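You operate a simulated robot arm through the tools that you are given. There is no shell and no other tool. Be economical: measure what you need, move in short steps, check, and stop when the job is done.

Carry out the task below with a simulated two-armed robot. There is one attempt and no reset: what you move stays moved.

TASK
Pick up the silver block labelled "325 N" from the door end of the bucket stand with one hand, pass it to the other hand and put it on the rack end of the stained board. Set down upright: silver block.

Only the result counts: the job must be done as asked and must still hold three seconds after the hand-in. Knocking over, shifting, dropping, spilling or breaking anything else fails it.

THE ROBOT
Two 7-joint arms with two-finger parallel grippers on one trunk, on a base that drives. Base frame: it is fixed to the floor where the robot stands at the start and does not move with it; the origin is under the middle of the robot, x ahead of it, y to its left, z up. Lengths are in mm, angles in rad, forces in N, time in s.
The left shoulder is at the start at [60, 144, 851], the right one opposite. With the tool pointing down near the work surface each hand reaches from about 260 to 720 mm from the robot's upright axis, wherever it stands, measured 20 degrees to its own side. Places, roughly: rack end of the stained board [3800, 3800, 800]. Payload 1.57 kg a hand.
The tool frame of a hand sits at the grasp point between the pads (the TCP): z along the fingers, y along the line on which they close. The tips reach 30 mm beyond it. The gripper opens to 110 mm. The fingers are 24 mm wide and 12 mm thick; the gripper's body (48 by 112 mm) begins 78 mm behind the TCP.
Orientation is that of the tool frame in the base frame, as [roll, pitch, yaw] about the fixed x, y, z axes, in that order (R = Rz(yaw) Ry(pitch) Rx(roll)). With the fingers straight down and closing along the base's y, the tool's x points along the base's -x, its y along +y and its z along -z.

THE INTERFACE
- The arms move only by the tool send_rows. It takes "left_commands", "right_commands" or both (then of equal length, played together; a hand with none holds still); each is one flat list of numbers, 7 for each row, row after row: the turn, a rotation vector about the tool's x, y, z in rad, then the shift along the tool's x, y, z in cm, then the closure in counts, from 0 (fully open) to 255 (shut). In form: [rx, ry, rz, x, y, z, claw, rx, ry, rz, x, y, z, claw, ...]. A call has 1 to 20 rows; each row is the pose to reach, as a shift and turn from the pose commanded when the call began, along the tool's axes at that moment. A row lasts 0.2 s, in which the tool goes at most 50 mm and 0.15 rad; a call with a longer step from one row to the next is refused whole, and so is a gripper value outside its range. Where a pose cannot be reached the arm comes as near as it can. A force on the tool above 40 N (or 10 N above the force at the start of the call, whichever is more), or a blocked arm, ends the call early, and 0.2 s more pass. The fingers move at their own pace (about 45 mm/s each) and stop on an object; they squeeze with about 21 N. The grip force told is the motor's: it shows also when the fingers shut on nothing. Time passes only in rows, and 0.2 s behind the last, so rows that repeat a pose let the fingers close. It gives the time, the measured TCP pose, the force on the tool (base axes), the opening and the grip force at its end, in the units of the frame above (readings bear some noise), with the torque about the TCP (base axes, N m) and any sound that the robot's microphone picked up.
- Cameras (640 x 400 px; columns grow to the right, rows downward): "scene" is now at [38.1, 34.8, 1453.2]; the picture's right is [0.43, -0.90, 0.00], its down [-0.75, -0.36, -0.56] and it looks along [0.51, 0.24, -0.83] (base axes); focal length 295 px, centre (320, 200). "left" rides on the left gripper at [70, -16, -141] in its tool frame; the picture's right is [0.23, 0.97, 0.00], its down [-0.86, 0.20, -0.48] and it looks along [-0.47, 0.11, 0.88] (tool axes); focal length 222 px, centre (320, 200). "right" rides on the right gripper at [70, 16, -141] in its tool frame; the picture's right is [-0.23, 0.97, 0.00], its down [-0.85, -0.20, -0.48] and it looks along [-0.47, -0.11, 0.88] (tool axes); focal length 222 px, centre (320, 200). There is no depth. A picture from a camera that has moved, and an enlarged one, comes with that camera's place and axes in the base frame and with its lens. The place of the scene camera against the robot may be out by one fixed shift of up to 12 mm in any direction.
- camera(camera): a new picture of that camera. No time passes.
- raise_lower(by): slides the trunk up (or, below 0, down) by that many mm; the arms and the scene camera ride with it, the base frame stays. It gives what a move gives, with no picture.
- roll_base(legs): drives the robot by 1 to 6 legs, each [ahead, left, turn to the left] in mm, mm and rad, along the robot's own axes; the way and the turn of a leg run together, so that a leg with both is an arc; at most 1500 mm and 3.142 rad a leg. The arms and the cameras ride along, it lands a little off, and it stops where it bumps. It gives what a move gives.
- aim_head(pan, tilt): turns the head with the scene camera to pan (to the left, within 1.501 rad either way) and tilt (down, from -0.506 to 1.204), counted from straight ahead of the robot. It gives what a move gives.
- zoom(camera, box): a new picture of the part [left, top, right, bottom] of that camera's present view, enlarged. No time passes.
- job_done(): hands the job in; it is judged then, once.

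Go step by step. Nothing tells you exact positions but the pictures and the camera data: compare them with the known pose of the tool, close in by small moves and look again before you grip or let go. The budget is 120 turns and 100 pictures, counting those below and the enlarged ones. Unless the task says otherwise, let go and move clear before handing in, and close with one line.

The tools are called after ">>>" by a JSON object that holds its "op" and its "data". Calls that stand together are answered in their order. send_rows: Moves the arms, as the interface text tells. Its arguments: {"type":"object","properties":{"left_commands":{"type":"array","items":{"type":"number"}},"right_commands":{"type":"array","items":{"type":"number"}}},"required":[]} The other tools are called the same way: raise_lower (by) slides the trunk up or down; roll_base (legs) drives the base; aim_head (pan, tilt) turns the head that bears the scene camera; camera (camera) takes a picture; zoom (camera, box) takes an enlarged picture of a part of a camera's view; job_done () hands the job in.

At the start:

```text
time_s: 0.0
left_ee_pos: [381.9, 304.2, 839.4]
left_tool_rot: [3.141, -0.001, -3.141]
left_ft_force: [0.1, -0.2, 0.1]
left_wrist_torque: [0.0, 0.03, 0.02]
left_grip_width: 110.1
left_gripper_force: 0.1
right_ee_pos: [511.4, -46.3, 834.2]
right_tool_rot: [3.141, 0.0, 3.14]
right_ft_force: [-0.4, 0.0, -0.3]
right_wrist_torque: [0.0, -0.04, 0.02]
right_grip_width: 109.8
right_gripper_force: 0.0
trunk travel left (down, up): [-450.0, 140.0]
robot x, y, heading: [-1.3, 3.5, 0.001]
head pan, tilt: [0.445, 0.976]
```

scene: 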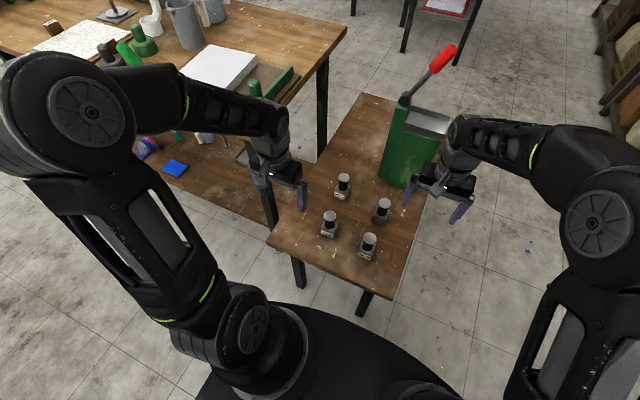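
right: 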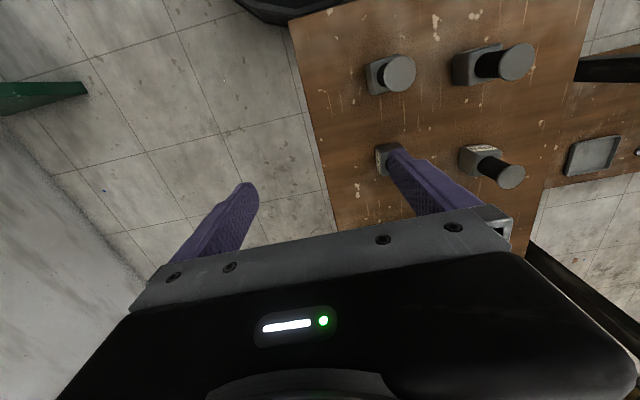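
left: 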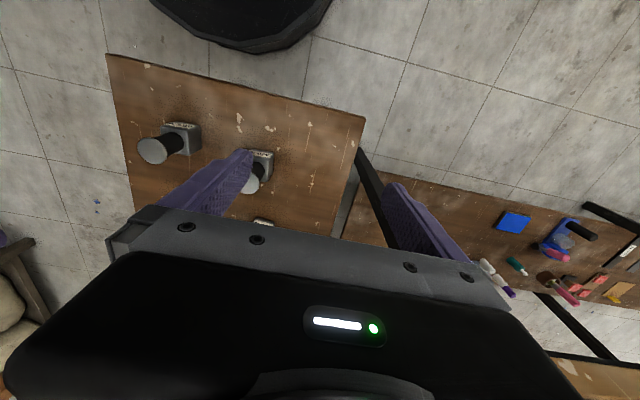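

I see four silver blocks with knobs on a small wooden stand ahead; I need to read their labels. I zoom in on them.

>>> {"op": "zoom", "data": {"camera": "scene", "box": [300, 160, 410, 270]}}

>>> {"op": "zoom", "data": {"camera": "right", "box": [340, 20, 560, 200]}}

>>> {"op": "zoom", "data": {"camera": "left", "box": [120, 90, 320, 230]}}

```text
3.64 times, centred on (355, 215) of scene
camera zoom: at [38.1, 34.8, 1453.2], right [0.43, -0.9, 0.0], down [-0.75, -0.36, -0.56], along [0.51, 0.24, -0.83], focal length 1074 px, centre (193, 146)
```

zoom: 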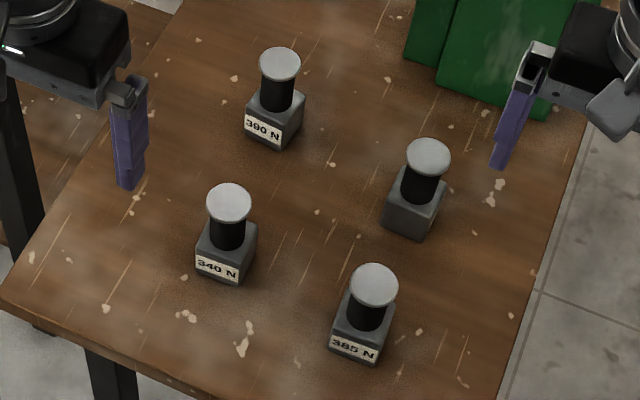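

```text
2.22 times, centred on (450, 110) of right
camera zoom: at [442.4, -31.1, 977.2], right [0.23, 0.97, 0.0], down [0.85, -0.2, 0.48], along [0.47, -0.11, -0.88], focal length 494 px, centre (31, 400)
```

zoom: 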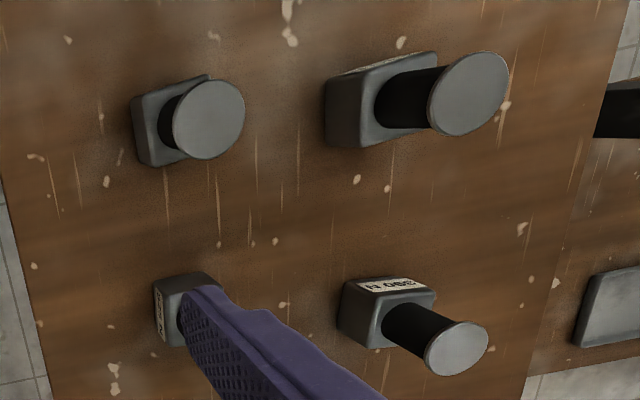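

```text
2.86 times, centred on (220, 160) of left
camera zoom: at [312.0, 288.4, 980.2], right [-0.23, 0.97, 0.0], down [0.86, 0.2, 0.48], along [0.47, 0.11, -0.88], focal length 635 px, centre (606, 314)
```

zoom: 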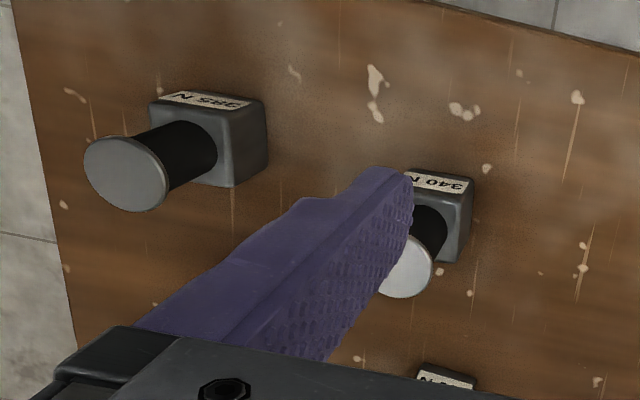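

The labels 390, 340 and 385 are readable; the fourth faces away to the right. I look around to learn the room and check that label.

>>> {"op": "zoom", "data": {"camera": "right", "box": [360, 130, 420, 190]}}

>>> {"op": "aim_head", "data": {"pan": 0.75, "tilt": 0.1}}

>>> {"op": "camera", "data": {"camera": "scene"}}

>>> {"op": "aim_head", "data": {"pan": -0.3, "tilt": 0.3}}

>>> {"op": "camera", "data": {"camera": "scene"}}

```text
6.67 times, centred on (390, 160) of right
camera zoom: at [442.4, -31.1, 977.2], right [0.23, 0.97, 0.0], down [0.85, -0.2, 0.48], along [0.47, -0.11, -0.88], focal length 1481 px, centre (-147, 467)
```

zoom: 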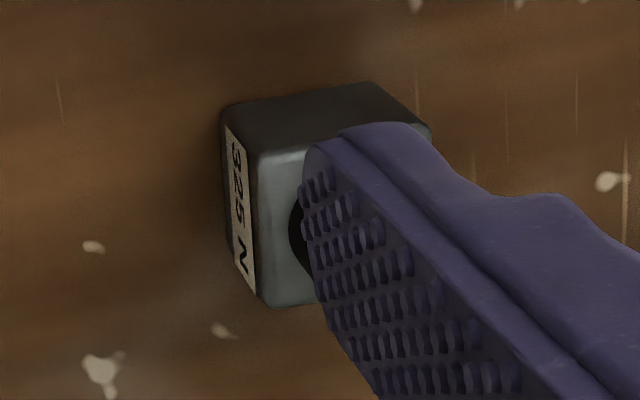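

```text
time_s: 1.2
left_ee_pos: [382.8, 305.5, 838.2]
left_tool_rot: [-3.14, 0.0, 3.141]
left_ft_force: [1.0, 0.3, -0.4]
left_wrist_torque: [-0.02, 0.01, -0.01]
left_grip_width: 109.9
left_gripper_force: 0.1
right_ee_pos: [512.6, -47.3, 835.3]
right_tool_rot: [3.141, 0.001, 3.141]
right_ft_force: [0.2, -0.9, 0.6]
right_wrist_torque: [-0.01, 0.01, 0.0]
right_grip_width: 110.3
right_gripper_force: 0.2
trunk travel left (down, up): [-450.0, 140.0]
robot x, y, heading: [2.2, 3.4, 0.002]
head pan, tilt: [0.75, 0.099]
```

```text
92 pictures are left
camera scene: at [41.2, 66.9, 1529.6], right [0.68, -0.73, 0.0], down [-0.07, -0.07, -0.99], along [0.73, 0.68, -0.1], focal length 295 px, centre (320, 200)
```

scene: 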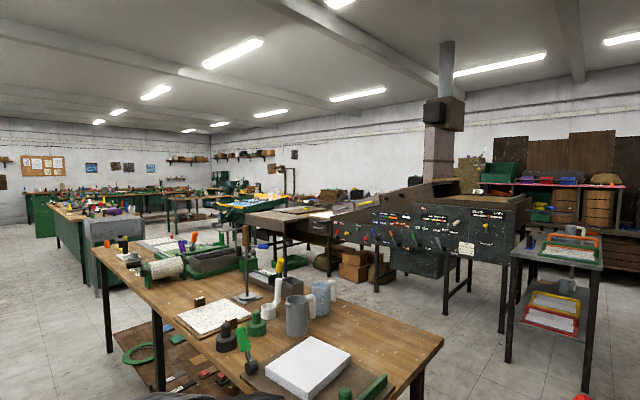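

```text
time_s: 2.5
left_ee_pos: [381.2, 305.7, 838.9]
left_tool_rot: [-3.141, 0.0, 3.142]
left_ft_force: [-0.8, 0.2, -0.1]
left_wrist_torque: [0.0, 0.02, -0.01]
left_grip_width: 110.0
left_gripper_force: 0.0
right_ee_pos: [511.2, -45.4, 834.4]
right_tool_rot: [3.141, 0.0, -3.142]
right_ft_force: [-0.4, 0.6, -0.2]
right_wrist_torque: [-0.02, 0.02, -0.03]
right_grip_width: 109.9
right_gripper_force: 0.2
trunk travel left (down, up): [-450.0, 140.0]
robot x, y, heading: [2.8, -3.5, 0.001]
head pan, tilt: [-0.3, 0.3]
```

```text
91 pictures are left
camera scene: at [63.1, -23.4, 1511.0], right [-0.29, -0.96, 0.0], down [-0.28, 0.09, -0.96], along [0.91, -0.28, -0.3], focal length 295 px, centre (320, 200)
```

scene: 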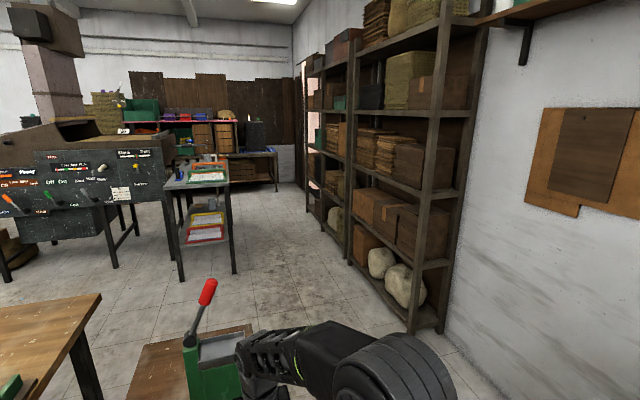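

The fourth block, at about (600, 65), reads "325 N" on its side facing right. I move the right hand aside to see it clearly.

>>> {"op": "send_rows", "data": {"right_commands": [0, 0, 0, 0, -5, 0, 0, 0, 0, 0, 0, -10, 0, 0, 0, 0, 0, 0, -15, 0, 0, 0, 0, 0, 0, -18, 0, 0]}}

>>> {"op": "aim_head", "data": {"pan": 0.1, "tilt": 0.95}}

>>> {"op": "camera", "data": {"camera": "scene"}}

>>> {"op": "camera", "data": {"camera": "right"}}

```text
time_s: 3.5
left_ee_pos: [380.9, 305.4, 838.4]
left_tool_rot: [-3.14, -0.002, 3.141]
left_ft_force: [0.0, -0.1, 0.1]
left_wrist_torque: [-0.02, -0.02, -0.03]
left_grip_width: 110.0
left_gripper_force: 0.0
right_ee_pos: [508.9, -226.9, 833.1]
right_tool_rot: [-3.14, 0.0, -3.139]
right_ft_force: [-0.5, 0.6, -0.6]
right_wrist_torque: [-0.02, 0.0, -0.03]
right_grip_width: 109.7
right_gripper_force: 0.1
trunk travel left (down, up): [-450.0, 140.0]
robot x, y, heading: [-3.7, -2.0, 0.001]
head pan, tilt: [-0.3, 0.3]
```

```text
time_s: 4.5
left_ee_pos: [381.7, 304.6, 838.5]
left_tool_rot: [-3.141, -0.001, 3.141]
left_ft_force: [0.1, -0.5, 0.3]
left_wrist_torque: [0.02, 0.0, 0.01]
left_grip_width: 110.1
left_gripper_force: 0.1
right_ee_pos: [509.9, -227.8, 835.0]
right_tool_rot: [3.141, -0.001, 3.141]
right_ft_force: [-0.1, -0.1, -1.2]
right_wrist_torque: [-0.01, -0.02, -0.02]
right_grip_width: 109.9
right_gripper_force: 0.1
trunk travel left (down, up): [-450.0, 140.0]
robot x, y, heading: [1.8, -5.1, -0.003]
head pan, tilt: [0.099, 0.949]
```

```text
90 pictures are left
camera scene: at [46.2, 11.3, 1455.1], right [0.1, -1.0, 0.0], down [-0.81, -0.08, -0.58], along [0.58, 0.06, -0.81], focal length 295 px, centre (320, 200)
```

scene: 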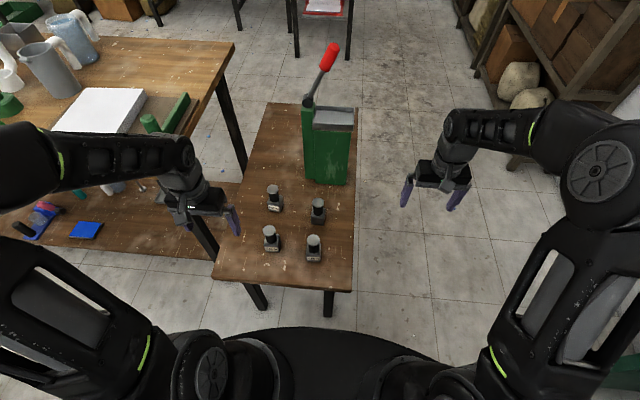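

```text
89 pictures are left
camera right: at [440.6, -212.5, 976.4], right [0.23, 0.97, 0.0], down [0.85, -0.2, 0.48], along [0.47, -0.11, -0.88], focal length 222 px, centre (320, 200)
```

right: 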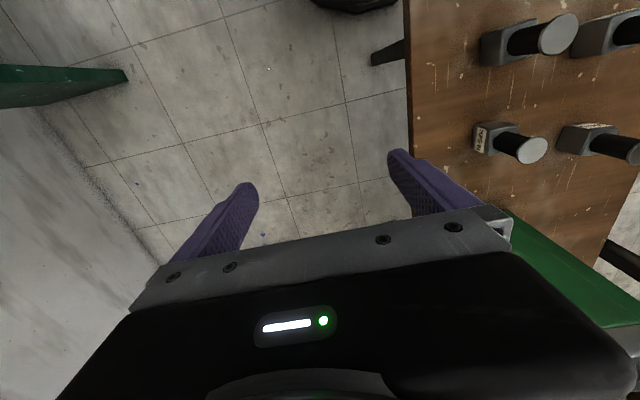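

>>> {"op": "zoom", "data": {"camera": "right", "box": [456, 105, 568, 175]}}

>>> {"op": "zoom", "data": {"camera": "scene", "box": [256, 175, 356, 275]}}

```text
5.71 times, centred on (512, 140) of right
camera zoom: at [440.6, -212.5, 976.4], right [0.23, 0.97, 0.0], down [0.85, -0.2, 0.48], along [0.47, -0.11, -0.88], focal length 1269 px, centre (-777, 543)
```

zoom: 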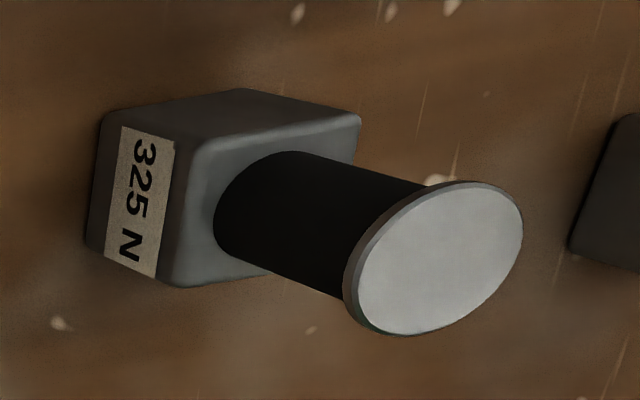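

```text
4.00 times, centred on (306, 225) of scene
camera zoom: at [46.2, 11.3, 1455.1], right [0.1, -1.0, 0.0], down [-0.81, -0.08, -0.58], along [0.58, 0.06, -0.81], focal length 1182 px, centre (376, 100)
```

zoom: 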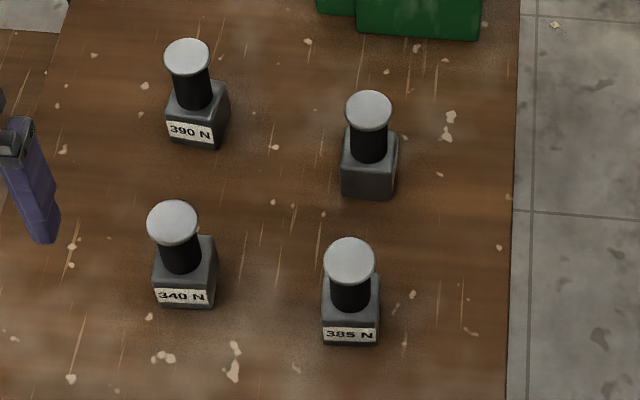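

The 325 N block sits at about (602, 65): body about 40 mm cube (z 550–590), neck about 27 mm wide, disc on top at z≈660. Plan: right hand grips the body from the right side near-horizontally, left hand takes the neck. First I reorient the right hand.

>>> {"op": "send_rows", "data": {"right_commands": [0, 0, 0.143, 0, 0, 0, 0, 0, 0, 0.286, 0, 0, 0, 0, 0, 0, 0.428, 0, 0, 0, 0, 0, 0, 0.571, 0, 0, 0, 0, 0, 0, 0.714, 0, 0, 0, 0, 0, 0, 0.857, 0, 0, 0, 0, 0, 0, 1.0, 0, 0, 0, 0, 0, 0, 1.142, 0, 0, 0, 0, 0, 0, 1.285, 0, 0, 0, 0, 0, 0, 1.428, 0, 0, 0, 0, 0, 0, 1.571, 0, 0, 0, 0]}}

>>> {"op": "send_rows", "data": {"right_commands": [0, 0.136, 0, 0, 0, 0, 0, 0, 0.272, 0, 0, 0, 0, 0, 0, 0.407, 0, 0, 0, 0, 0, 0, 0.543, 0, 0, 0, 0, 0, 0, 0.679, 0, 0, 0, 0, 0, 0, 0.815, 0, 0, 0, 0, 0, 0, 0.95, 0, 0, 0, 0, 0, 0, 1.086, 0, 0, 0, 0, 0, 0, 1.222, 0, 0, 0, 0, 0]}}

>>> {"op": "camera", "data": {"camera": "scene"}}

```text
time_s: 6.9
left_ee_pos: [382.1, 305.0, 839.3]
left_tool_rot: [-3.141, 0.0, -3.14]
left_ft_force: [0.4, -0.1, 1.3]
left_wrist_torque: [0.03, 0.02, 0.01]
left_grip_width: 109.9
left_gripper_force: 0.0
right_ee_pos: [511.2, -226.5, 835.3]
right_tool_rot: [-3.14, 0.001, 1.568]
right_ft_force: [-0.3, 0.4, 0.9]
right_wrist_torque: [0.01, 0.0, 0.01]
right_grip_width: 110.2
right_gripper_force: 0.1
trunk travel left (down, up): [-450.0, 140.0]
robot x, y, heading: [-2.4, 5.2, 0.002]
head pan, tilt: [0.099, 0.949]
```

```text
time_s: 8.9
left_ee_pos: [382.3, 303.7, 839.2]
left_tool_rot: [-3.141, -0.001, 3.141]
left_ft_force: [0.2, 0.2, 0.2]
left_wrist_torque: [0.01, -0.04, 0.04]
left_grip_width: 109.9
left_gripper_force: 0.0
right_ee_pos: [512.2, -227.1, 835.9]
right_tool_rot: [3.137, -1.225, 1.575]
right_ft_force: [0.8, -0.7, 0.3]
right_wrist_torque: [-0.02, -0.02, -0.03]
right_grip_width: 109.9
right_gripper_force: 0.0
trunk travel left (down, up): [-450.0, 140.0]
robot x, y, heading: [-2.9, -2.7, 0.001]
head pan, tilt: [0.099, 0.949]
```

```text
86 pictures are left
camera scene: at [46.1, 10.4, 1455.1], right [0.1, -1.0, 0.0], down [-0.81, -0.08, -0.58], along [0.58, 0.06, -0.81], focal length 295 px, centre (320, 200)
```

scene: 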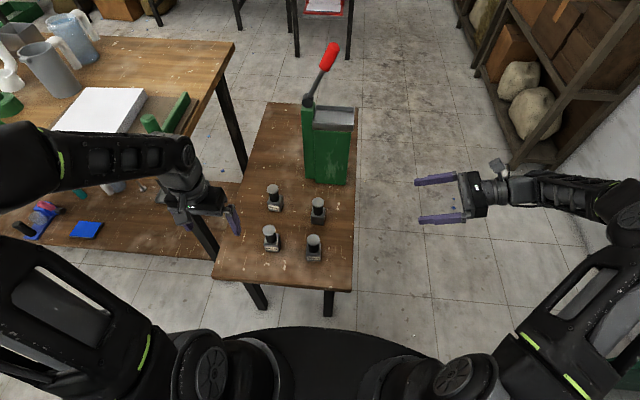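

The right hand is now oriented as planned. I move it to a pre-grasp point about 120 mm back from the block along its tool axis.

>>> {"op": "send_rows", "data": {"right_commands": [0, 0, 0, -2.4, 1.52, 3.96, 70, 0, 0, 0, -4.78, 3.03, 7.92, 70, 0, 0, 0, -7.18, 4.55, 11.88, 70, 0, 0, 0, -9.57, 6.07, 15.83, 70, 0, 0, 0, -11.96, 7.58, 19.8, 70, 0, 0, 0, -14.35, 9.1, 23.75, 70, 0, 0, 0, -14.35, 9.1, 23.75, 70]}}

>>> {"op": "camera", "data": {"camera": "right"}}

>>> {"op": "zoom", "data": {"camera": "scene", "box": [240, 150, 440, 275]}}

```text
time_s: 10.5
left_ee_pos: [381.7, 304.5, 838.6]
left_tool_rot: [-3.141, 0.0, -3.141]
left_ft_force: [-1.2, -0.4, -0.7]
left_wrist_torque: [-0.01, 0.04, 0.02]
left_grip_width: 110.0
left_gripper_force: 0.0
right_ee_pos: [604.8, -51.2, 616.9]
right_tool_rot: [-3.141, -1.224, 1.571]
right_ft_force: [-0.5, -0.1, -0.4]
right_wrist_torque: [0.03, -0.01, 0.0]
right_grip_width: 79.9
right_gripper_force: 0.2
trunk travel left (down, up): [-450.0, 140.0]
robot x, y, heading: [1.7, 0.9, -0.004]
head pan, tilt: [0.099, 0.949]
```

```text
85 pictures are left
camera right: at [620.2, -161.5, 731.6], right [0.97, -0.08, -0.21], down [-0.2, -0.74, -0.64], along [-0.11, 0.67, -0.74], focal length 222 px, centre (320, 200)
```

right: 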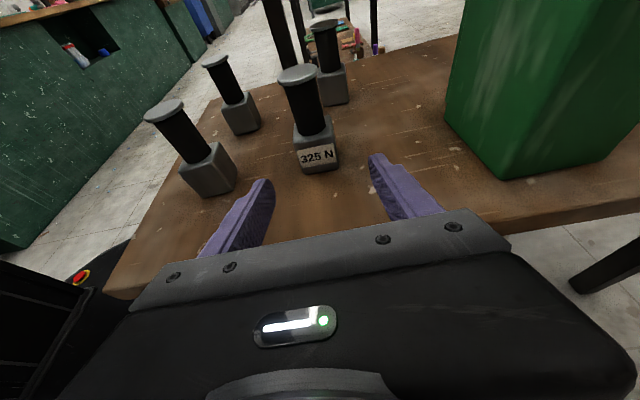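

```text
3.20 times, centred on (340, 212) of scene
camera zoom: at [46.2, 11.3, 1455.1], right [0.1, -1.0, 0.0], down [-0.81, -0.08, -0.58], along [0.58, 0.06, -0.81], focal length 945 px, centre (256, 160)
```

zoom: 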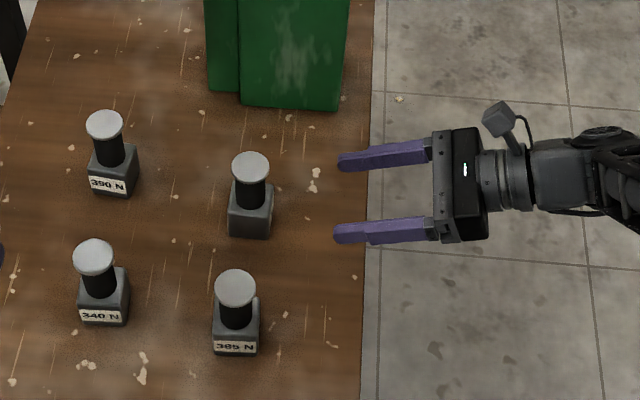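

The block lines up between the open fingers (x≈600, bottom z≈552). I advance along the tool axis and look before gripping.

>>> {"op": "send_rows", "data": {"right_commands": [0, 0, 0, 0, -0.1, 3, 70, 0, 0, 0, 0, -0.2, 6, 70, 0, 0, 0, 0, -0.2, 9, 70, 0, 0, 0, 0, -0.2, 11.5, 70, 0, 0, 0, 0, -0.2, 11.5, 70]}}

>>> {"op": "camera", "data": {"camera": "right"}}

>>> {"op": "zoom", "data": {"camera": "scene", "box": [240, 150, 440, 275]}}

```text
time_s: 11.7
left_ee_pos: [381.3, 305.9, 839.1]
left_tool_rot: [-3.141, 0.0, 3.141]
left_ft_force: [0.3, 0.5, 0.2]
left_wrist_torque: [0.01, -0.01, -0.01]
left_grip_width: 110.0
left_gripper_force: 0.0
right_ee_pos: [602.0, 55.6, 577.6]
right_tool_rot: [3.14, -1.224, 1.57]
right_ft_force: [0.6, 0.3, 0.6]
right_wrist_torque: [0.0, 0.0, 0.02]
right_grip_width: 80.0
right_gripper_force: 0.0
trunk travel left (down, up): [-450.0, 140.0]
robot x, y, heading: [-1.9, -0.3, -0.0]
head pan, tilt: [0.099, 0.949]
```

```text
83 pictures are left
camera right: at [617.7, -54.4, 692.4], right [0.97, -0.08, -0.21], down [-0.2, -0.74, -0.64], along [-0.11, 0.67, -0.74], focal length 222 px, centre (320, 200)
```

right: 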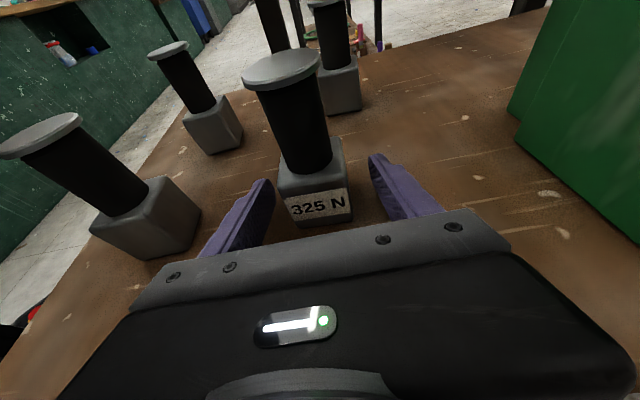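

```text
3.20 times, centred on (340, 212) of scene
camera zoom: at [46.2, 11.4, 1455.1], right [0.1, -1.0, 0.0], down [-0.81, -0.08, -0.58], along [0.58, 0.06, -0.81], focal length 945 px, centre (256, 160)
```

zoom: 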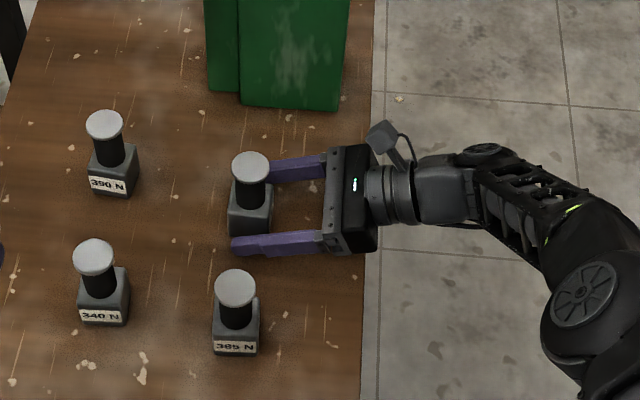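

Fingers straddle the body evenly. I advance a few millimetres more and close.

>>> {"op": "send_rows", "data": {"right_commands": [0, 0, 0, 0, 0, 0.6, 70, 0, 0, 0, 0, 0, 0.6, 255, 0, 0, 0, 0, 0, 0.6, 255, 0, 0, 0, 0, 0, 0.6, 255, 0, 0, 0, 0, 0, 0.6, 255, 0, 0, 0, 0, 0, 0.6, 255]}}

>>> {"op": "camera", "data": {"camera": "right"}}

```text
time_s: 13.1
left_ee_pos: [381.1, 306.1, 839.9]
left_tool_rot: [3.141, 0.001, -3.141]
left_ft_force: [-0.4, 0.2, 0.2]
left_wrist_torque: [-0.04, -0.01, 0.02]
left_grip_width: 110.2
left_gripper_force: 0.2
right_ee_pos: [600.9, 60.4, 577.4]
right_tool_rot: [3.141, -1.222, 1.573]
right_ft_force: [-0.8, 0.4, 1.0]
right_wrist_torque: [0.04, -0.03, -0.04]
right_grip_width: 46.0
right_gripper_force: 20.7
trunk travel left (down, up): [-450.0, 140.0]
robot x, y, heading: [2.5, 1.7, 0.0]
head pan, tilt: [0.099, 0.949]
```

```text
81 pictures are left
camera right: at [617.9, -48.2, 691.3], right [0.97, -0.08, -0.21], down [-0.2, -0.74, -0.64], along [-0.11, 0.67, -0.74], focal length 222 px, centre (320, 200)
```

right: 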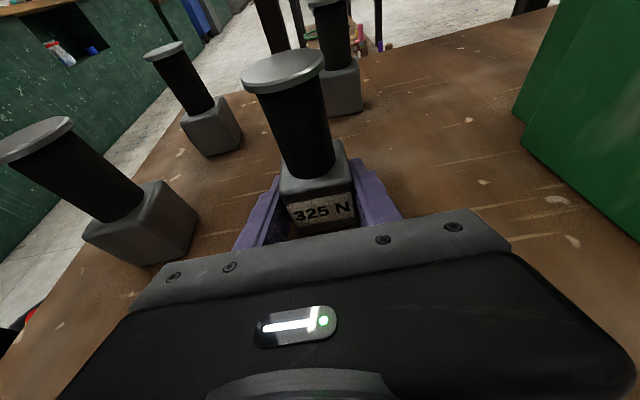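

Gripped (46 mm, 21 N). I lift straight up.

>>> {"op": "send_rows", "data": {"right_commands": [0, 0, 0, 0.94, 0, -0.34, 255, 0, 0, 0, 2.82, 0, -1.03, 255, 0, 0, 0, 5.64, 0, -2.05, 255, 0, 0, 0, 9.4, 0, -3.42, 255, 0, 0, 0, 13.2, 0, -4.8, 255, 0, 0, 0, 17, 0, -6.18, 255, 0, 0, 0, 18.8, 0, -6.84, 255, 0, 0, 0, 18.8, 0, -6.84, 255]}}

>>> {"op": "camera", "data": {"camera": "right"}}

>>> {"op": "camera", "data": {"camera": "scene"}}

```text
time_s: 14.9
left_ee_pos: [381.7, 304.8, 838.8]
left_tool_rot: [-3.141, 0.001, 3.141]
left_ft_force: [-0.1, -0.3, -0.8]
left_wrist_torque: [0.01, -0.02, -0.02]
left_grip_width: 109.9
left_gripper_force: 0.0
right_ee_pos: [599.0, 63.2, 776.3]
right_tool_rot: [-3.141, -1.222, 1.567]
right_ft_force: [-0.1, 0.7, -4.8]
right_wrist_torque: [-0.01, 0.04, -0.01]
right_grip_width: 45.9
right_gripper_force: 21.0
trunk travel left (down, up): [-450.0, 140.0]
robot x, y, heading: [-0.1, -3.2, 0.0]
head pan, tilt: [0.099, 0.949]
```

```text
80 pictures are left
camera right: at [616.0, -48.1, 890.7], right [0.97, -0.08, -0.21], down [-0.2, -0.74, -0.64], along [-0.11, 0.67, -0.74], focal length 222 px, centre (320, 200)
```

right: 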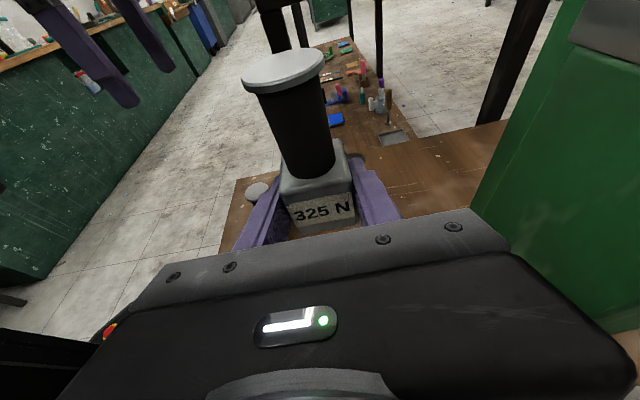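

```text
79 pictures are left
camera scene: at [46.8, 11.4, 1455.0], right [0.1, -1.0, 0.0], down [-0.81, -0.08, -0.58], along [0.58, 0.06, -0.81], focal length 295 px, centre (320, 200)
```

scene: 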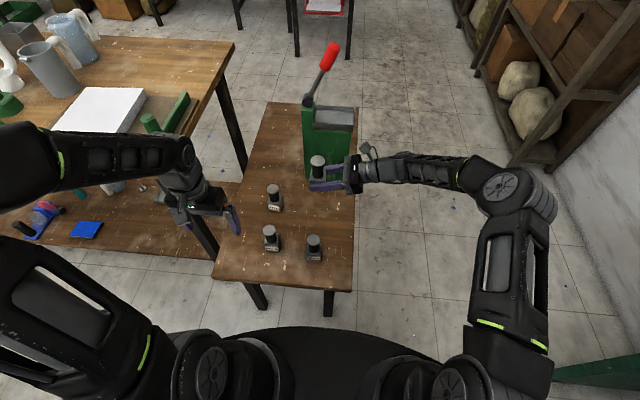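

The block is held upright (~0.5 kg). I bring it in closer to the robot and survey the room around for driving.

>>> {"op": "send_rows", "data": {"right_commands": [0, 0, 0, -0.17, -2.98, -1.28, 255, 0, 0, 0, -0.34, -5.96, -2.56, 255, 0, 0, 0, -0.5, -8.94, -3.84, 255, 0, 0, 0, -0.67, -11.92, -5.12, 255, 0, 0, 0, -0.84, -14.9, -6.4, 255, 0, 0, 0, -0.84, -14.9, -6.4, 255]}}

>>> {"op": "aim_head", "data": {"pan": 1.45, "tilt": 0.45}}

>>> {"op": "camera", "data": {"camera": "scene"}}

>>> {"op": "aim_head", "data": {"pan": -1.45, "tilt": 0.45}}

>>> {"op": "camera", "data": {"camera": "scene"}}

>>> {"op": "aim_head", "data": {"pan": 0.75, "tilt": 0.45}}

>>> {"op": "camera", "data": {"camera": "scene"}}

```text
time_s: 16.3
left_ee_pos: [382.5, 306.1, 838.5]
left_tool_rot: [-3.141, -0.001, -3.141]
left_ft_force: [0.3, -0.1, 0.8]
left_wrist_torque: [0.02, -0.01, 0.02]
left_grip_width: 110.0
left_gripper_force: 0.0
right_ee_pos: [452.7, 0.8, 790.9]
right_tool_rot: [-3.141, -1.223, 1.571]
right_ft_force: [-0.2, 0.3, -6.2]
right_wrist_torque: [-0.02, 0.0, 0.0]
right_grip_width: 45.8
right_gripper_force: 20.8
trunk travel left (down, up): [-450.0, 140.0]
robot x, y, heading: [0.5, 1.5, 0.002]
head pan, tilt: [0.099, 0.949]
```

```text
time_s: 17.8
left_ee_pos: [381.6, 305.1, 838.8]
left_tool_rot: [-3.141, 0.0, 3.141]
left_ft_force: [-0.3, 1.0, -0.1]
left_wrist_torque: [0.01, 0.03, 0.04]
left_grip_width: 110.0
left_gripper_force: 0.0
right_ee_pos: [451.4, -1.7, 790.0]
right_tool_rot: [3.141, -1.223, 1.569]
right_ft_force: [-0.2, -0.3, -5.7]
right_wrist_torque: [-0.02, -0.01, 0.02]
right_grip_width: 46.0
right_gripper_force: 20.8
trunk travel left (down, up): [-450.0, 140.0]
robot x, y, heading: [-1.4, -2.9, -0.003]
head pan, tilt: [1.45, 0.45]
```

```text
78 pictures are left
camera scene: at [-14.6, 95.4, 1497.0], right [0.99, -0.12, 0.0], down [-0.05, -0.43, -0.9], along [0.11, 0.89, -0.44], focal length 295 px, centre (320, 200)
```

scene: 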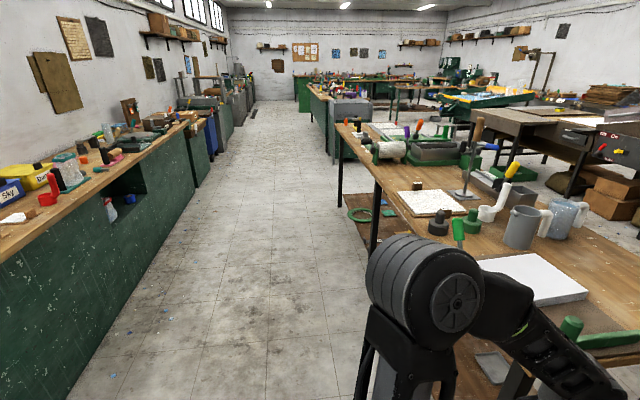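

```text
time_s: 20.3
left_ee_pos: [381.5, 306.2, 837.9]
left_tool_rot: [3.142, -0.001, 3.141]
left_ft_force: [0.1, -0.1, 0.5]
left_wrist_torque: [-0.01, -0.02, -0.01]
left_grip_width: 109.6
left_gripper_force: 0.1
right_ee_pos: [451.4, -1.2, 790.7]
right_tool_rot: [3.141, -1.223, 1.569]
right_ft_force: [1.3, 0.1, -6.7]
right_wrist_torque: [-0.06, 0.02, 0.01]
right_grip_width: 45.7
right_gripper_force: 20.6
trunk travel left (down, up): [-450.0, 140.0]
robot x, y, heading: [-1.5, 3.4, -0.004]
head pan, tilt: [-1.45, 0.45]
```

```text
77 pictures are left
camera scene: at [-14.7, -87.1, 1497.0], right [-0.99, -0.12, 0.0], down [-0.05, 0.43, -0.9], along [0.11, -0.89, -0.44], focal length 295 px, centre (320, 200)
```

scene: 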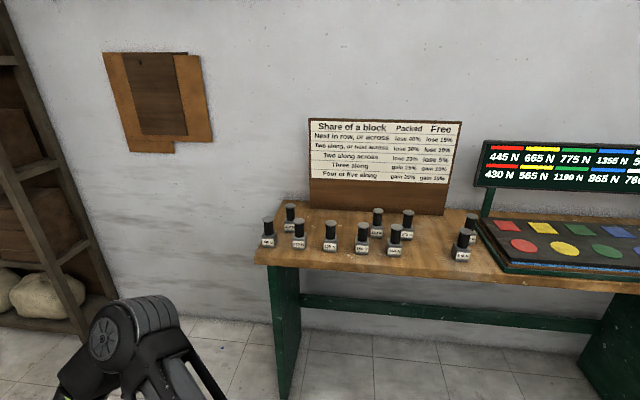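

```text
time_s: 22.4
left_ee_pos: [382.2, 305.6, 838.4]
left_tool_rot: [-3.14, 0.001, 3.141]
left_ft_force: [0.5, -0.1, -0.2]
left_wrist_torque: [0.03, 0.0, 0.02]
left_grip_width: 110.2
left_gripper_force: 0.1
right_ee_pos: [451.8, 0.7, 790.1]
right_tool_rot: [3.141, -1.223, 1.572]
right_ft_force: [0.2, 0.6, -6.4]
right_wrist_torque: [-0.06, -0.02, 0.01]
right_grip_width: 45.8
right_gripper_force: 21.0
trunk travel left (down, up): [-450.0, 140.0]
robot x, y, heading: [2.8, -1.7, -0.0]
head pan, tilt: [0.75, 0.45]
```

```text
76 pictures are left
camera scene: at [41.5, 66.8, 1497.0], right [0.68, -0.73, 0.0], down [-0.32, -0.3, -0.9], along [0.66, 0.61, -0.44], focal length 295 px, centre (320, 200)
```

scene: 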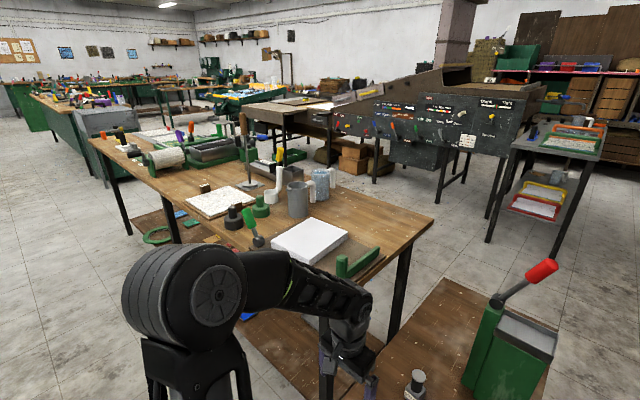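

I take the bench height to be about 800 and the goal point to project near (310, 101) in this view. I zoom in there.

>>> {"op": "zoom", "data": {"camera": "scene", "box": [230, 60, 430, 185]}}

>>> {"op": "zoom", "data": {"camera": "scene", "box": [270, 75, 370, 135]}}

```text
3.20 times, centred on (330, 122) of scene
camera zoom: at [41.5, 66.8, 1497.0], right [0.68, -0.73, 0.0], down [-0.32, -0.3, -0.9], along [0.66, 0.61, -0.44], focal length 945 px, centre (288, 448)
```

zoom: 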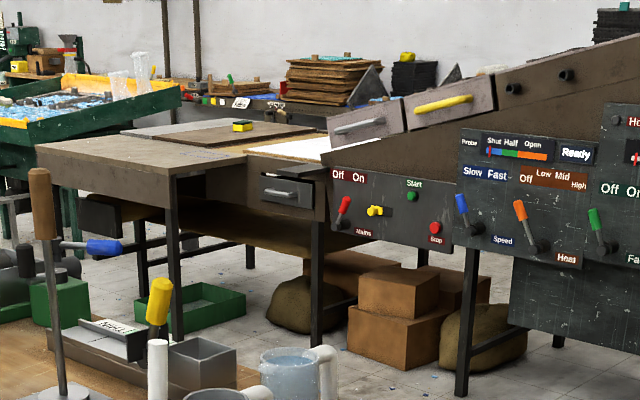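

```text
6.40 times, centred on (320, 105) of scene
camera zoom: at [41.5, 66.8, 1497.0], right [0.68, -0.73, 0.0], down [-0.32, -0.3, -0.9], along [0.66, 0.61, -0.44], focal length 1890 px, centre (320, 808)
```

zoom: 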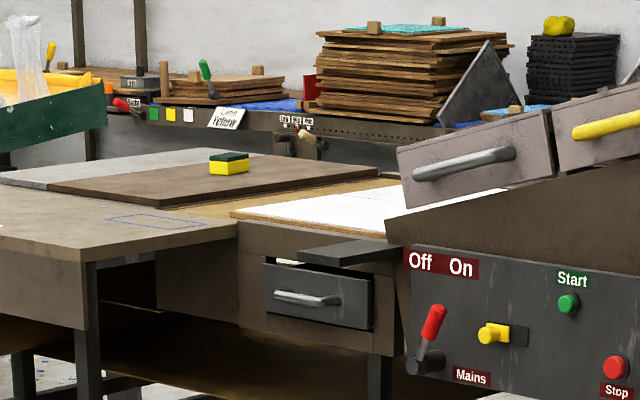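

The goal board is the dark stained one with a yellow sponge, at about x 3250–4050, y 3550–4050. First I back off 250 mm into open space, then reorient the left hand for the handover.

>>> {"op": "roll_base", "data": {"legs": [[-250, 0, 0]]}}

>>> {"op": "send_rows", "data": {"left_commands": [0, 0, -0.143, 0, 0, 0, 0, 0, 0, -0.286, 0, 0, 0, 0, 0, 0, -0.428, 0, 0, 0, 0, 0, 0, -0.571, 0, 0, 0, 0, 0, 0, -0.714, 0, 0, 0, 0, 0, 0, -0.857, 0, 0, 0, 0, 0, 0, -1.0, 0, 0, 0, 0, 0, 0, -1.142, 0, 0, 0, 0, 0, 0, -1.285, 0, 0, 0, 0, 0, 0, -1.428, 0, 0, 0, 0, 0, 0, -1.571, 0, 0, 0, 0]}}

>>> {"op": "send_rows", "data": {"left_commands": [0, 0.136, 0, 0, 0, 0, 0, 0, 0.272, 0, 0, 0, 0, 0, 0, 0.407, 0, 0, 0, 0, 0, 0, 0.543, 0, 0, 0, 0, 0, 0, 0.679, 0, 0, 0, 0, 0, 0, 0.815, 0, 0, 0, 0, 0, 0, 0.95, 0, 0, 0, 0, 0, 0, 1.086, 0, 0, 0, 0, 0, 0, 1.222, 0, 0, 0, 0, 0]}}

>>> {"op": "aim_head", "data": {"pan": 0, "tilt": 0.95}}

>>> {"op": "camera", "data": {"camera": "scene"}}

>>> {"op": "camera", "data": {"camera": "left"}}

```text
time_s: 24.2
left_ee_pos: [128.4, 305.5, 838.5]
left_tool_rot: [-3.141, 0.0, -3.14]
left_ft_force: [-0.2, 0.5, -0.5]
left_wrist_torque: [0.03, 0.01, 0.0]
left_grip_width: 109.8
left_gripper_force: 0.0
right_ee_pos: [197.6, 0.3, 790.5]
right_tool_rot: [3.14, -1.222, 1.572]
right_ft_force: [0.4, 0.1, -5.6]
right_wrist_torque: [-0.07, 0.0, -0.04]
right_grip_width: 45.9
right_gripper_force: 21.1
trunk travel left (down, up): [-450.0, 140.0]
robot x, y, heading: [-249.2, -3.3, 0.002]
head pan, tilt: [0.75, 0.45]
```

```text
time_s: 26.6
left_ee_pos: [128.5, 304.8, 838.4]
left_tool_rot: [-3.141, -0.001, -1.57]
left_ft_force: [0.8, 0.3, 0.4]
left_wrist_torque: [0.0, -0.02, 0.01]
left_grip_width: 110.1
left_gripper_force: 0.1
right_ee_pos: [199.6, -0.2, 791.2]
right_tool_rot: [3.141, -1.221, 1.569]
right_ft_force: [0.0, 0.9, -5.8]
right_wrist_torque: [-0.05, -0.01, 0.03]
right_grip_width: 45.8
right_gripper_force: 20.7
trunk travel left (down, up): [-450.0, 140.0]
robot x, y, heading: [-254.9, -3.1, -0.001]
head pan, tilt: [0.75, 0.45]
```

```text
time_s: 28.6
left_ee_pos: [127.4, 308.8, 836.2]
left_tool_rot: [3.128, -1.22, -1.556]
left_ft_force: [1.2, -2.2, 3.1]
left_wrist_torque: [0.31, 0.02, -0.13]
left_grip_width: 110.3
left_gripper_force: 0.1
right_ee_pos: [196.3, 1.9, 791.9]
right_tool_rot: [3.138, -1.22, 1.58]
right_ft_force: [0.5, 1.2, -4.1]
right_wrist_torque: [-0.16, -0.01, -0.07]
right_grip_width: 45.9
right_gripper_force: 20.9
trunk travel left (down, up): [-450.0, 140.0]
robot x, y, heading: [-251.8, -0.5, -0.0]
head pan, tilt: [0.75, 0.45]
```

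```text
time_s: 29.8
left_ee_pos: [126.2, 307.4, 835.0]
left_tool_rot: [3.109, -1.217, -1.539]
left_ft_force: [-0.2, 0.7, -0.8]
left_wrist_torque: [0.01, -0.02, 0.01]
left_grip_width: 110.1
left_gripper_force: 0.1
right_ee_pos: [198.4, -0.1, 789.6]
right_tool_rot: [3.141, -1.222, 1.572]
right_ft_force: [0.8, 0.3, -5.1]
right_wrist_torque: [-0.02, -0.01, -0.01]
right_grip_width: 46.2
right_gripper_force: 20.6
trunk travel left (down, up): [-450.0, 140.0]
robot x, y, heading: [-253.5, -0.8, 0.002]
head pan, tilt: [0.0, 0.949]
```

```text
73 pictures are left
camera scene: at [-206.9, 4.3, 1455.1], right [0.0, -1.0, 0.0], down [-0.81, 0.0, -0.58], along [0.58, 0.0, -0.81], focal length 295 px, centre (320, 200)
```

scene: 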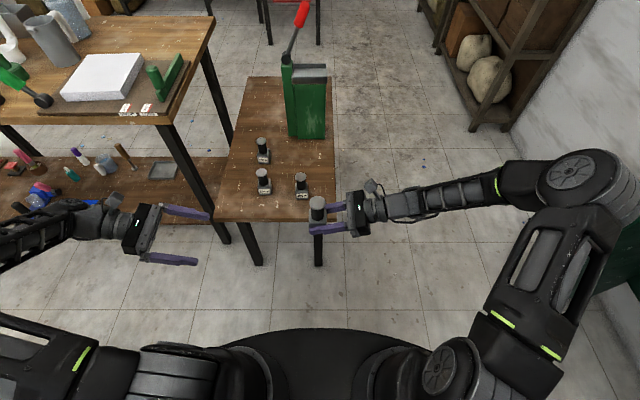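

```text
72 pictures are left
camera left: at [143.1, 414.2, 948.3], right [-0.97, -0.08, 0.22], down [-0.21, 0.74, -0.64], along [-0.12, -0.66, -0.74], focal length 222 px, centre (320, 200)
```

left: 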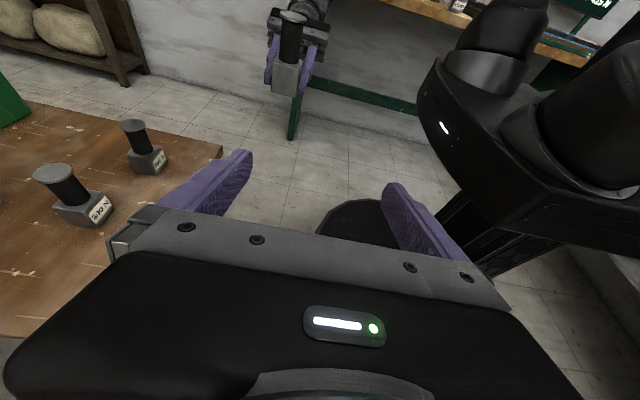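

The block hangs at about (198, 4), neck z 804–866. The left hand faces it; I bring it to a standoff 100 mm from the neck.

>>> {"op": "send_rows", "data": {"left_commands": [0, 0, 0, 1.72, -1.17, 2.93, 80, 0, 0, 0, 3.43, -2.33, 5.87, 80, 0, 0, 0, 5.15, -3.5, 8.8, 80, 0, 0, 0, 6.87, -4.67, 11.7, 80, 0, 0, 0, 8.58, -5.83, 14.65, 80, 0, 0, 0, 10.3, -7.0, 17.6, 80, 0, 0, 0, 10.3, -7.0, 17.6, 80]}}

>>> {"op": "camera", "data": {"camera": "left"}}

>>> {"op": "camera", "data": {"camera": "right"}}

```text
time_s: 31.4
left_ee_pos: [197.9, 104.0, 874.8]
left_tool_rot: [3.141, -1.223, -1.568]
left_ft_force: [0.4, 0.1, 0.7]
left_wrist_torque: [-0.02, 0.02, 0.0]
left_grip_width: 75.6
left_gripper_force: 0.0
right_ee_pos: [198.9, 0.2, 790.4]
right_tool_rot: [3.14, -1.222, 1.572]
right_ft_force: [0.5, -0.3, -5.2]
right_wrist_torque: [-0.03, 0.01, 0.0]
right_grip_width: 46.1
right_gripper_force: 20.9
trunk travel left (down, up): [-450.0, 140.0]
robot x, y, heading: [-256.2, -1.2, -0.002]
head pan, tilt: [0.0, 0.949]
```

```text
71 pictures are left
camera left: at [213.9, 211.6, 989.0], right [-0.97, -0.08, 0.21], down [-0.2, 0.74, -0.64], along [-0.11, -0.67, -0.74], focal length 222 px, centre (320, 200)
```

left: 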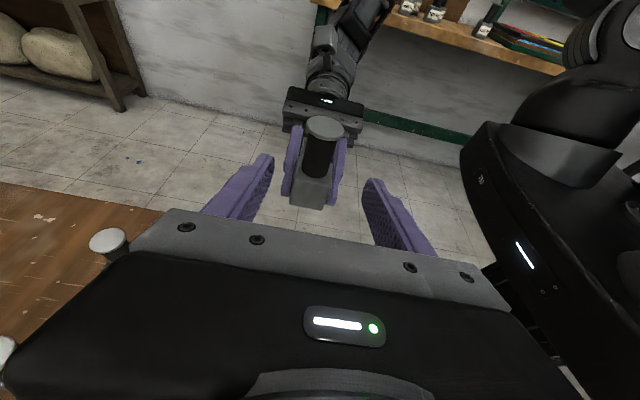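

```text
70 pictures are left
camera right: at [215.1, -110.5, 904.8], right [0.97, -0.08, -0.21], down [-0.2, -0.74, -0.64], along [-0.11, 0.67, -0.74], focal length 222 px, centre (320, 200)
```

right: 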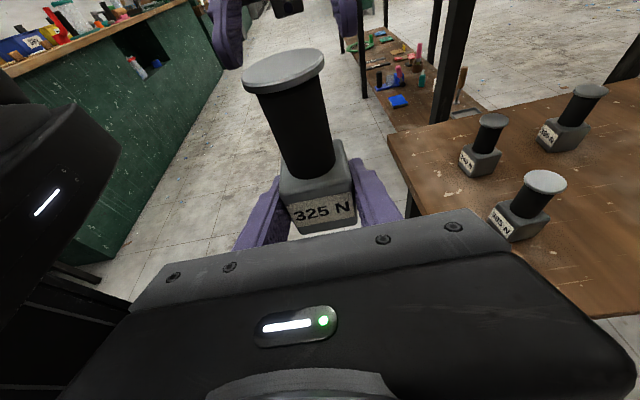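

Disc confirmed at (199, 4, 870), centred between the left fingers. I advance along the tool axis in two parts.

>>> {"op": "send_rows", "data": {"left_commands": [0, 0, 0, 0, 0, 2.5, 80, 0, 0, 0, 0, 0, 5, 80, 0, 0, 0, 0, 0, 7, 80, 0, 0, 0, 0, 0, 8.5, 80, 0, 0, 0, 0, 0, 9.8, 80, 0, 0, 0, 0, 0, 9.8, 80]}}

>>> {"op": "camera", "data": {"camera": "left"}}

>>> {"op": "camera", "data": {"camera": "right"}}

```text
time_s: 32.8
left_ee_pos: [198.7, 13.9, 843.7]
left_tool_rot: [3.141, -1.222, -1.567]
left_ft_force: [0.1, 0.4, 0.2]
left_wrist_torque: [-0.01, 0.0, 0.0]
left_grip_width: 75.7
left_gripper_force: 0.0
right_ee_pos: [198.4, -0.3, 790.3]
right_tool_rot: [-3.141, -1.221, 1.571]
right_ft_force: [0.4, 0.3, -5.6]
right_wrist_torque: [-0.06, -0.01, -0.01]
right_grip_width: 46.1
right_gripper_force: 20.9
trunk travel left (down, up): [-450.0, 140.0]
robot x, y, heading: [-252.1, 0.2, -0.001]
head pan, tilt: [0.0, 0.949]
```

```text
69 pictures are left
camera left: at [214.7, 121.7, 955.9], right [-0.97, -0.08, 0.21], down [-0.2, 0.74, -0.64], along [-0.11, -0.67, -0.74], focal length 222 px, centre (320, 200)
```

left: 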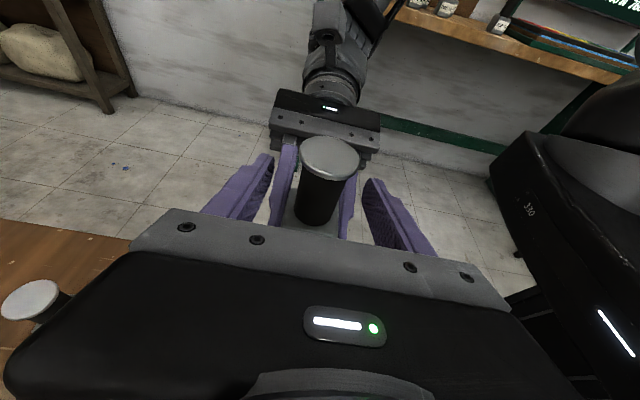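

```text
68 pictures are left
camera right: at [215.2, -110.6, 904.8], right [0.97, -0.08, -0.21], down [-0.2, -0.74, -0.64], along [-0.11, 0.67, -0.74], focal length 222 px, centre (320, 200)
```

right: 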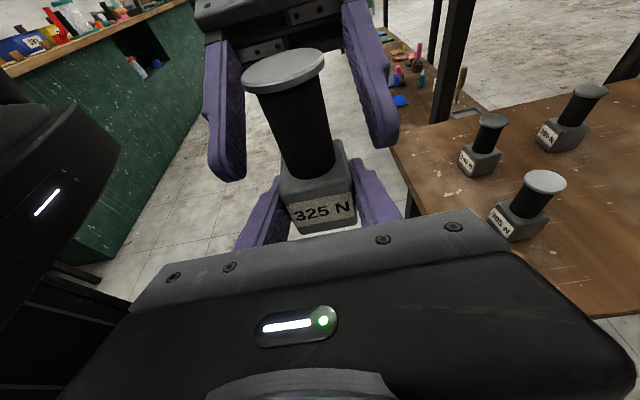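

The left fingers straddle the neck, clear of the disc and right fingers. I close the left hand.

>>> {"op": "send_rows", "data": {"left_commands": [0, 0, 0, 0, 0, 0, 255, 0, 0, 0, 0, 0, 0, 255, 0, 0, 0, 0, 0, 0, 255, 0, 0, 0, 0, 0, 0, 255, 0, 0, 0, 0, 0, 0, 255, 0, 0, 0, 0, 0, 0, 255]}}

>>> {"op": "camera", "data": {"camera": "right"}}

```text
time_s: 34.1
left_ee_pos: [197.6, 13.7, 842.7]
left_tool_rot: [3.141, -1.221, -1.57]
left_ft_force: [0.7, -0.7, -0.8]
left_wrist_torque: [0.03, -0.18, 0.01]
left_grip_width: 31.3
left_gripper_force: 20.9
right_ee_pos: [198.5, 0.2, 790.5]
right_tool_rot: [-3.141, -1.224, 1.57]
right_ft_force: [-1.2, -0.2, -6.0]
right_wrist_torque: [-0.04, 0.06, 0.02]
right_grip_width: 45.9
right_gripper_force: 20.8
trunk travel left (down, up): [-450.0, 140.0]
robot x, y, heading: [-253.1, 2.5, 0.002]
head pan, tilt: [0.0, 0.949]
```

```text
67 pictures are left
camera right: at [215.1, -110.6, 904.7], right [0.97, -0.08, -0.21], down [-0.2, -0.74, -0.64], along [-0.11, 0.67, -0.74], focal length 222 px, centre (320, 200)
```

right: 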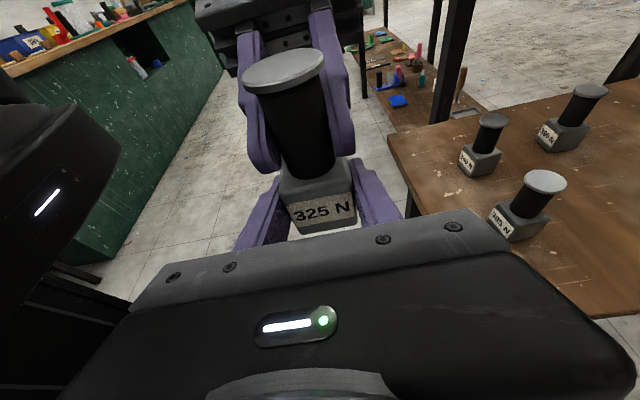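

Both hands hold it. I open the right hand and withdraw it.

>>> {"op": "send_rows", "data": {"right_commands": [0, 0, 0, 0, 0, 0, 100, 0, 0, 0, 0, 0, 0, 70, 0, 0, 0, 0, 0, 0, 70, 0, 0, 0, 0, 0, 0, 70, 0, 0, 0, 0, 0, -2, 70, 0, 0, 0, 0, 0, -5, 70, 0, 0, 0, 0, 0, -9, 70, 0, 0, 0, 0, 0, -13, 70, 0, 0, 0, 0, 0, -16, 70]}}

>>> {"op": "camera", "data": {"camera": "right"}}

>>> {"op": "camera", "data": {"camera": "left"}}

```text
time_s: 36.1
left_ee_pos: [198.5, 13.7, 841.7]
left_tool_rot: [3.141, -1.222, -1.568]
left_ft_force: [-1.7, 0.1, 0.1]
left_wrist_torque: [0.02, 0.07, -0.03]
left_grip_width: 31.1
left_gripper_force: 21.1
right_ee_pos: [197.9, -149.6, 845.1]
right_tool_rot: [-3.139, -1.222, 1.57]
right_ft_force: [0.0, 0.3, 0.0]
right_wrist_torque: [0.01, -0.03, -0.03]
right_grip_width: 79.7
right_gripper_force: 0.0
trunk travel left (down, up): [-450.0, 140.0]
robot x, y, heading: [-253.2, 0.2, 0.001]
head pan, tilt: [0.0, 0.949]
```

```text
66 pictures are left
camera right: at [214.0, -259.8, 958.8], right [0.97, -0.08, -0.21], down [-0.2, -0.74, -0.64], along [-0.11, 0.67, -0.74], focal length 222 px, centre (320, 200)
```

right: 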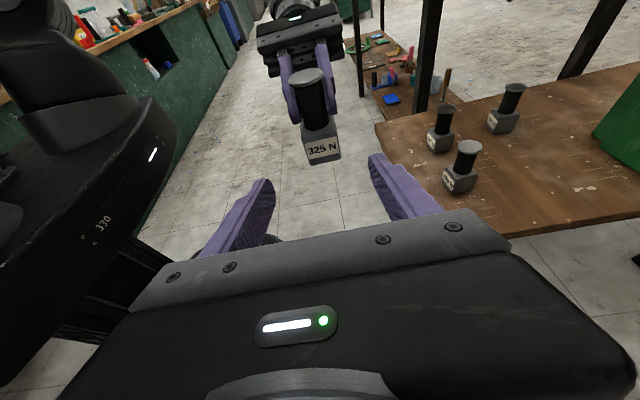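

```text
65 pictures are left
camera left: at [214.7, 121.7, 956.1], right [-0.97, -0.08, 0.21], down [-0.2, 0.74, -0.64], along [-0.11, -0.67, -0.74], focal length 222 px, centre (320, 200)
```

left: 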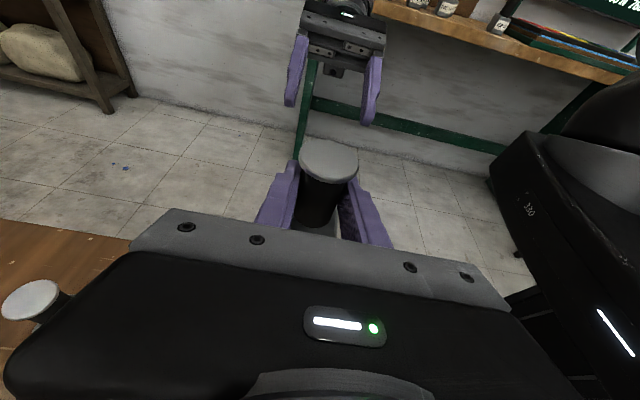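

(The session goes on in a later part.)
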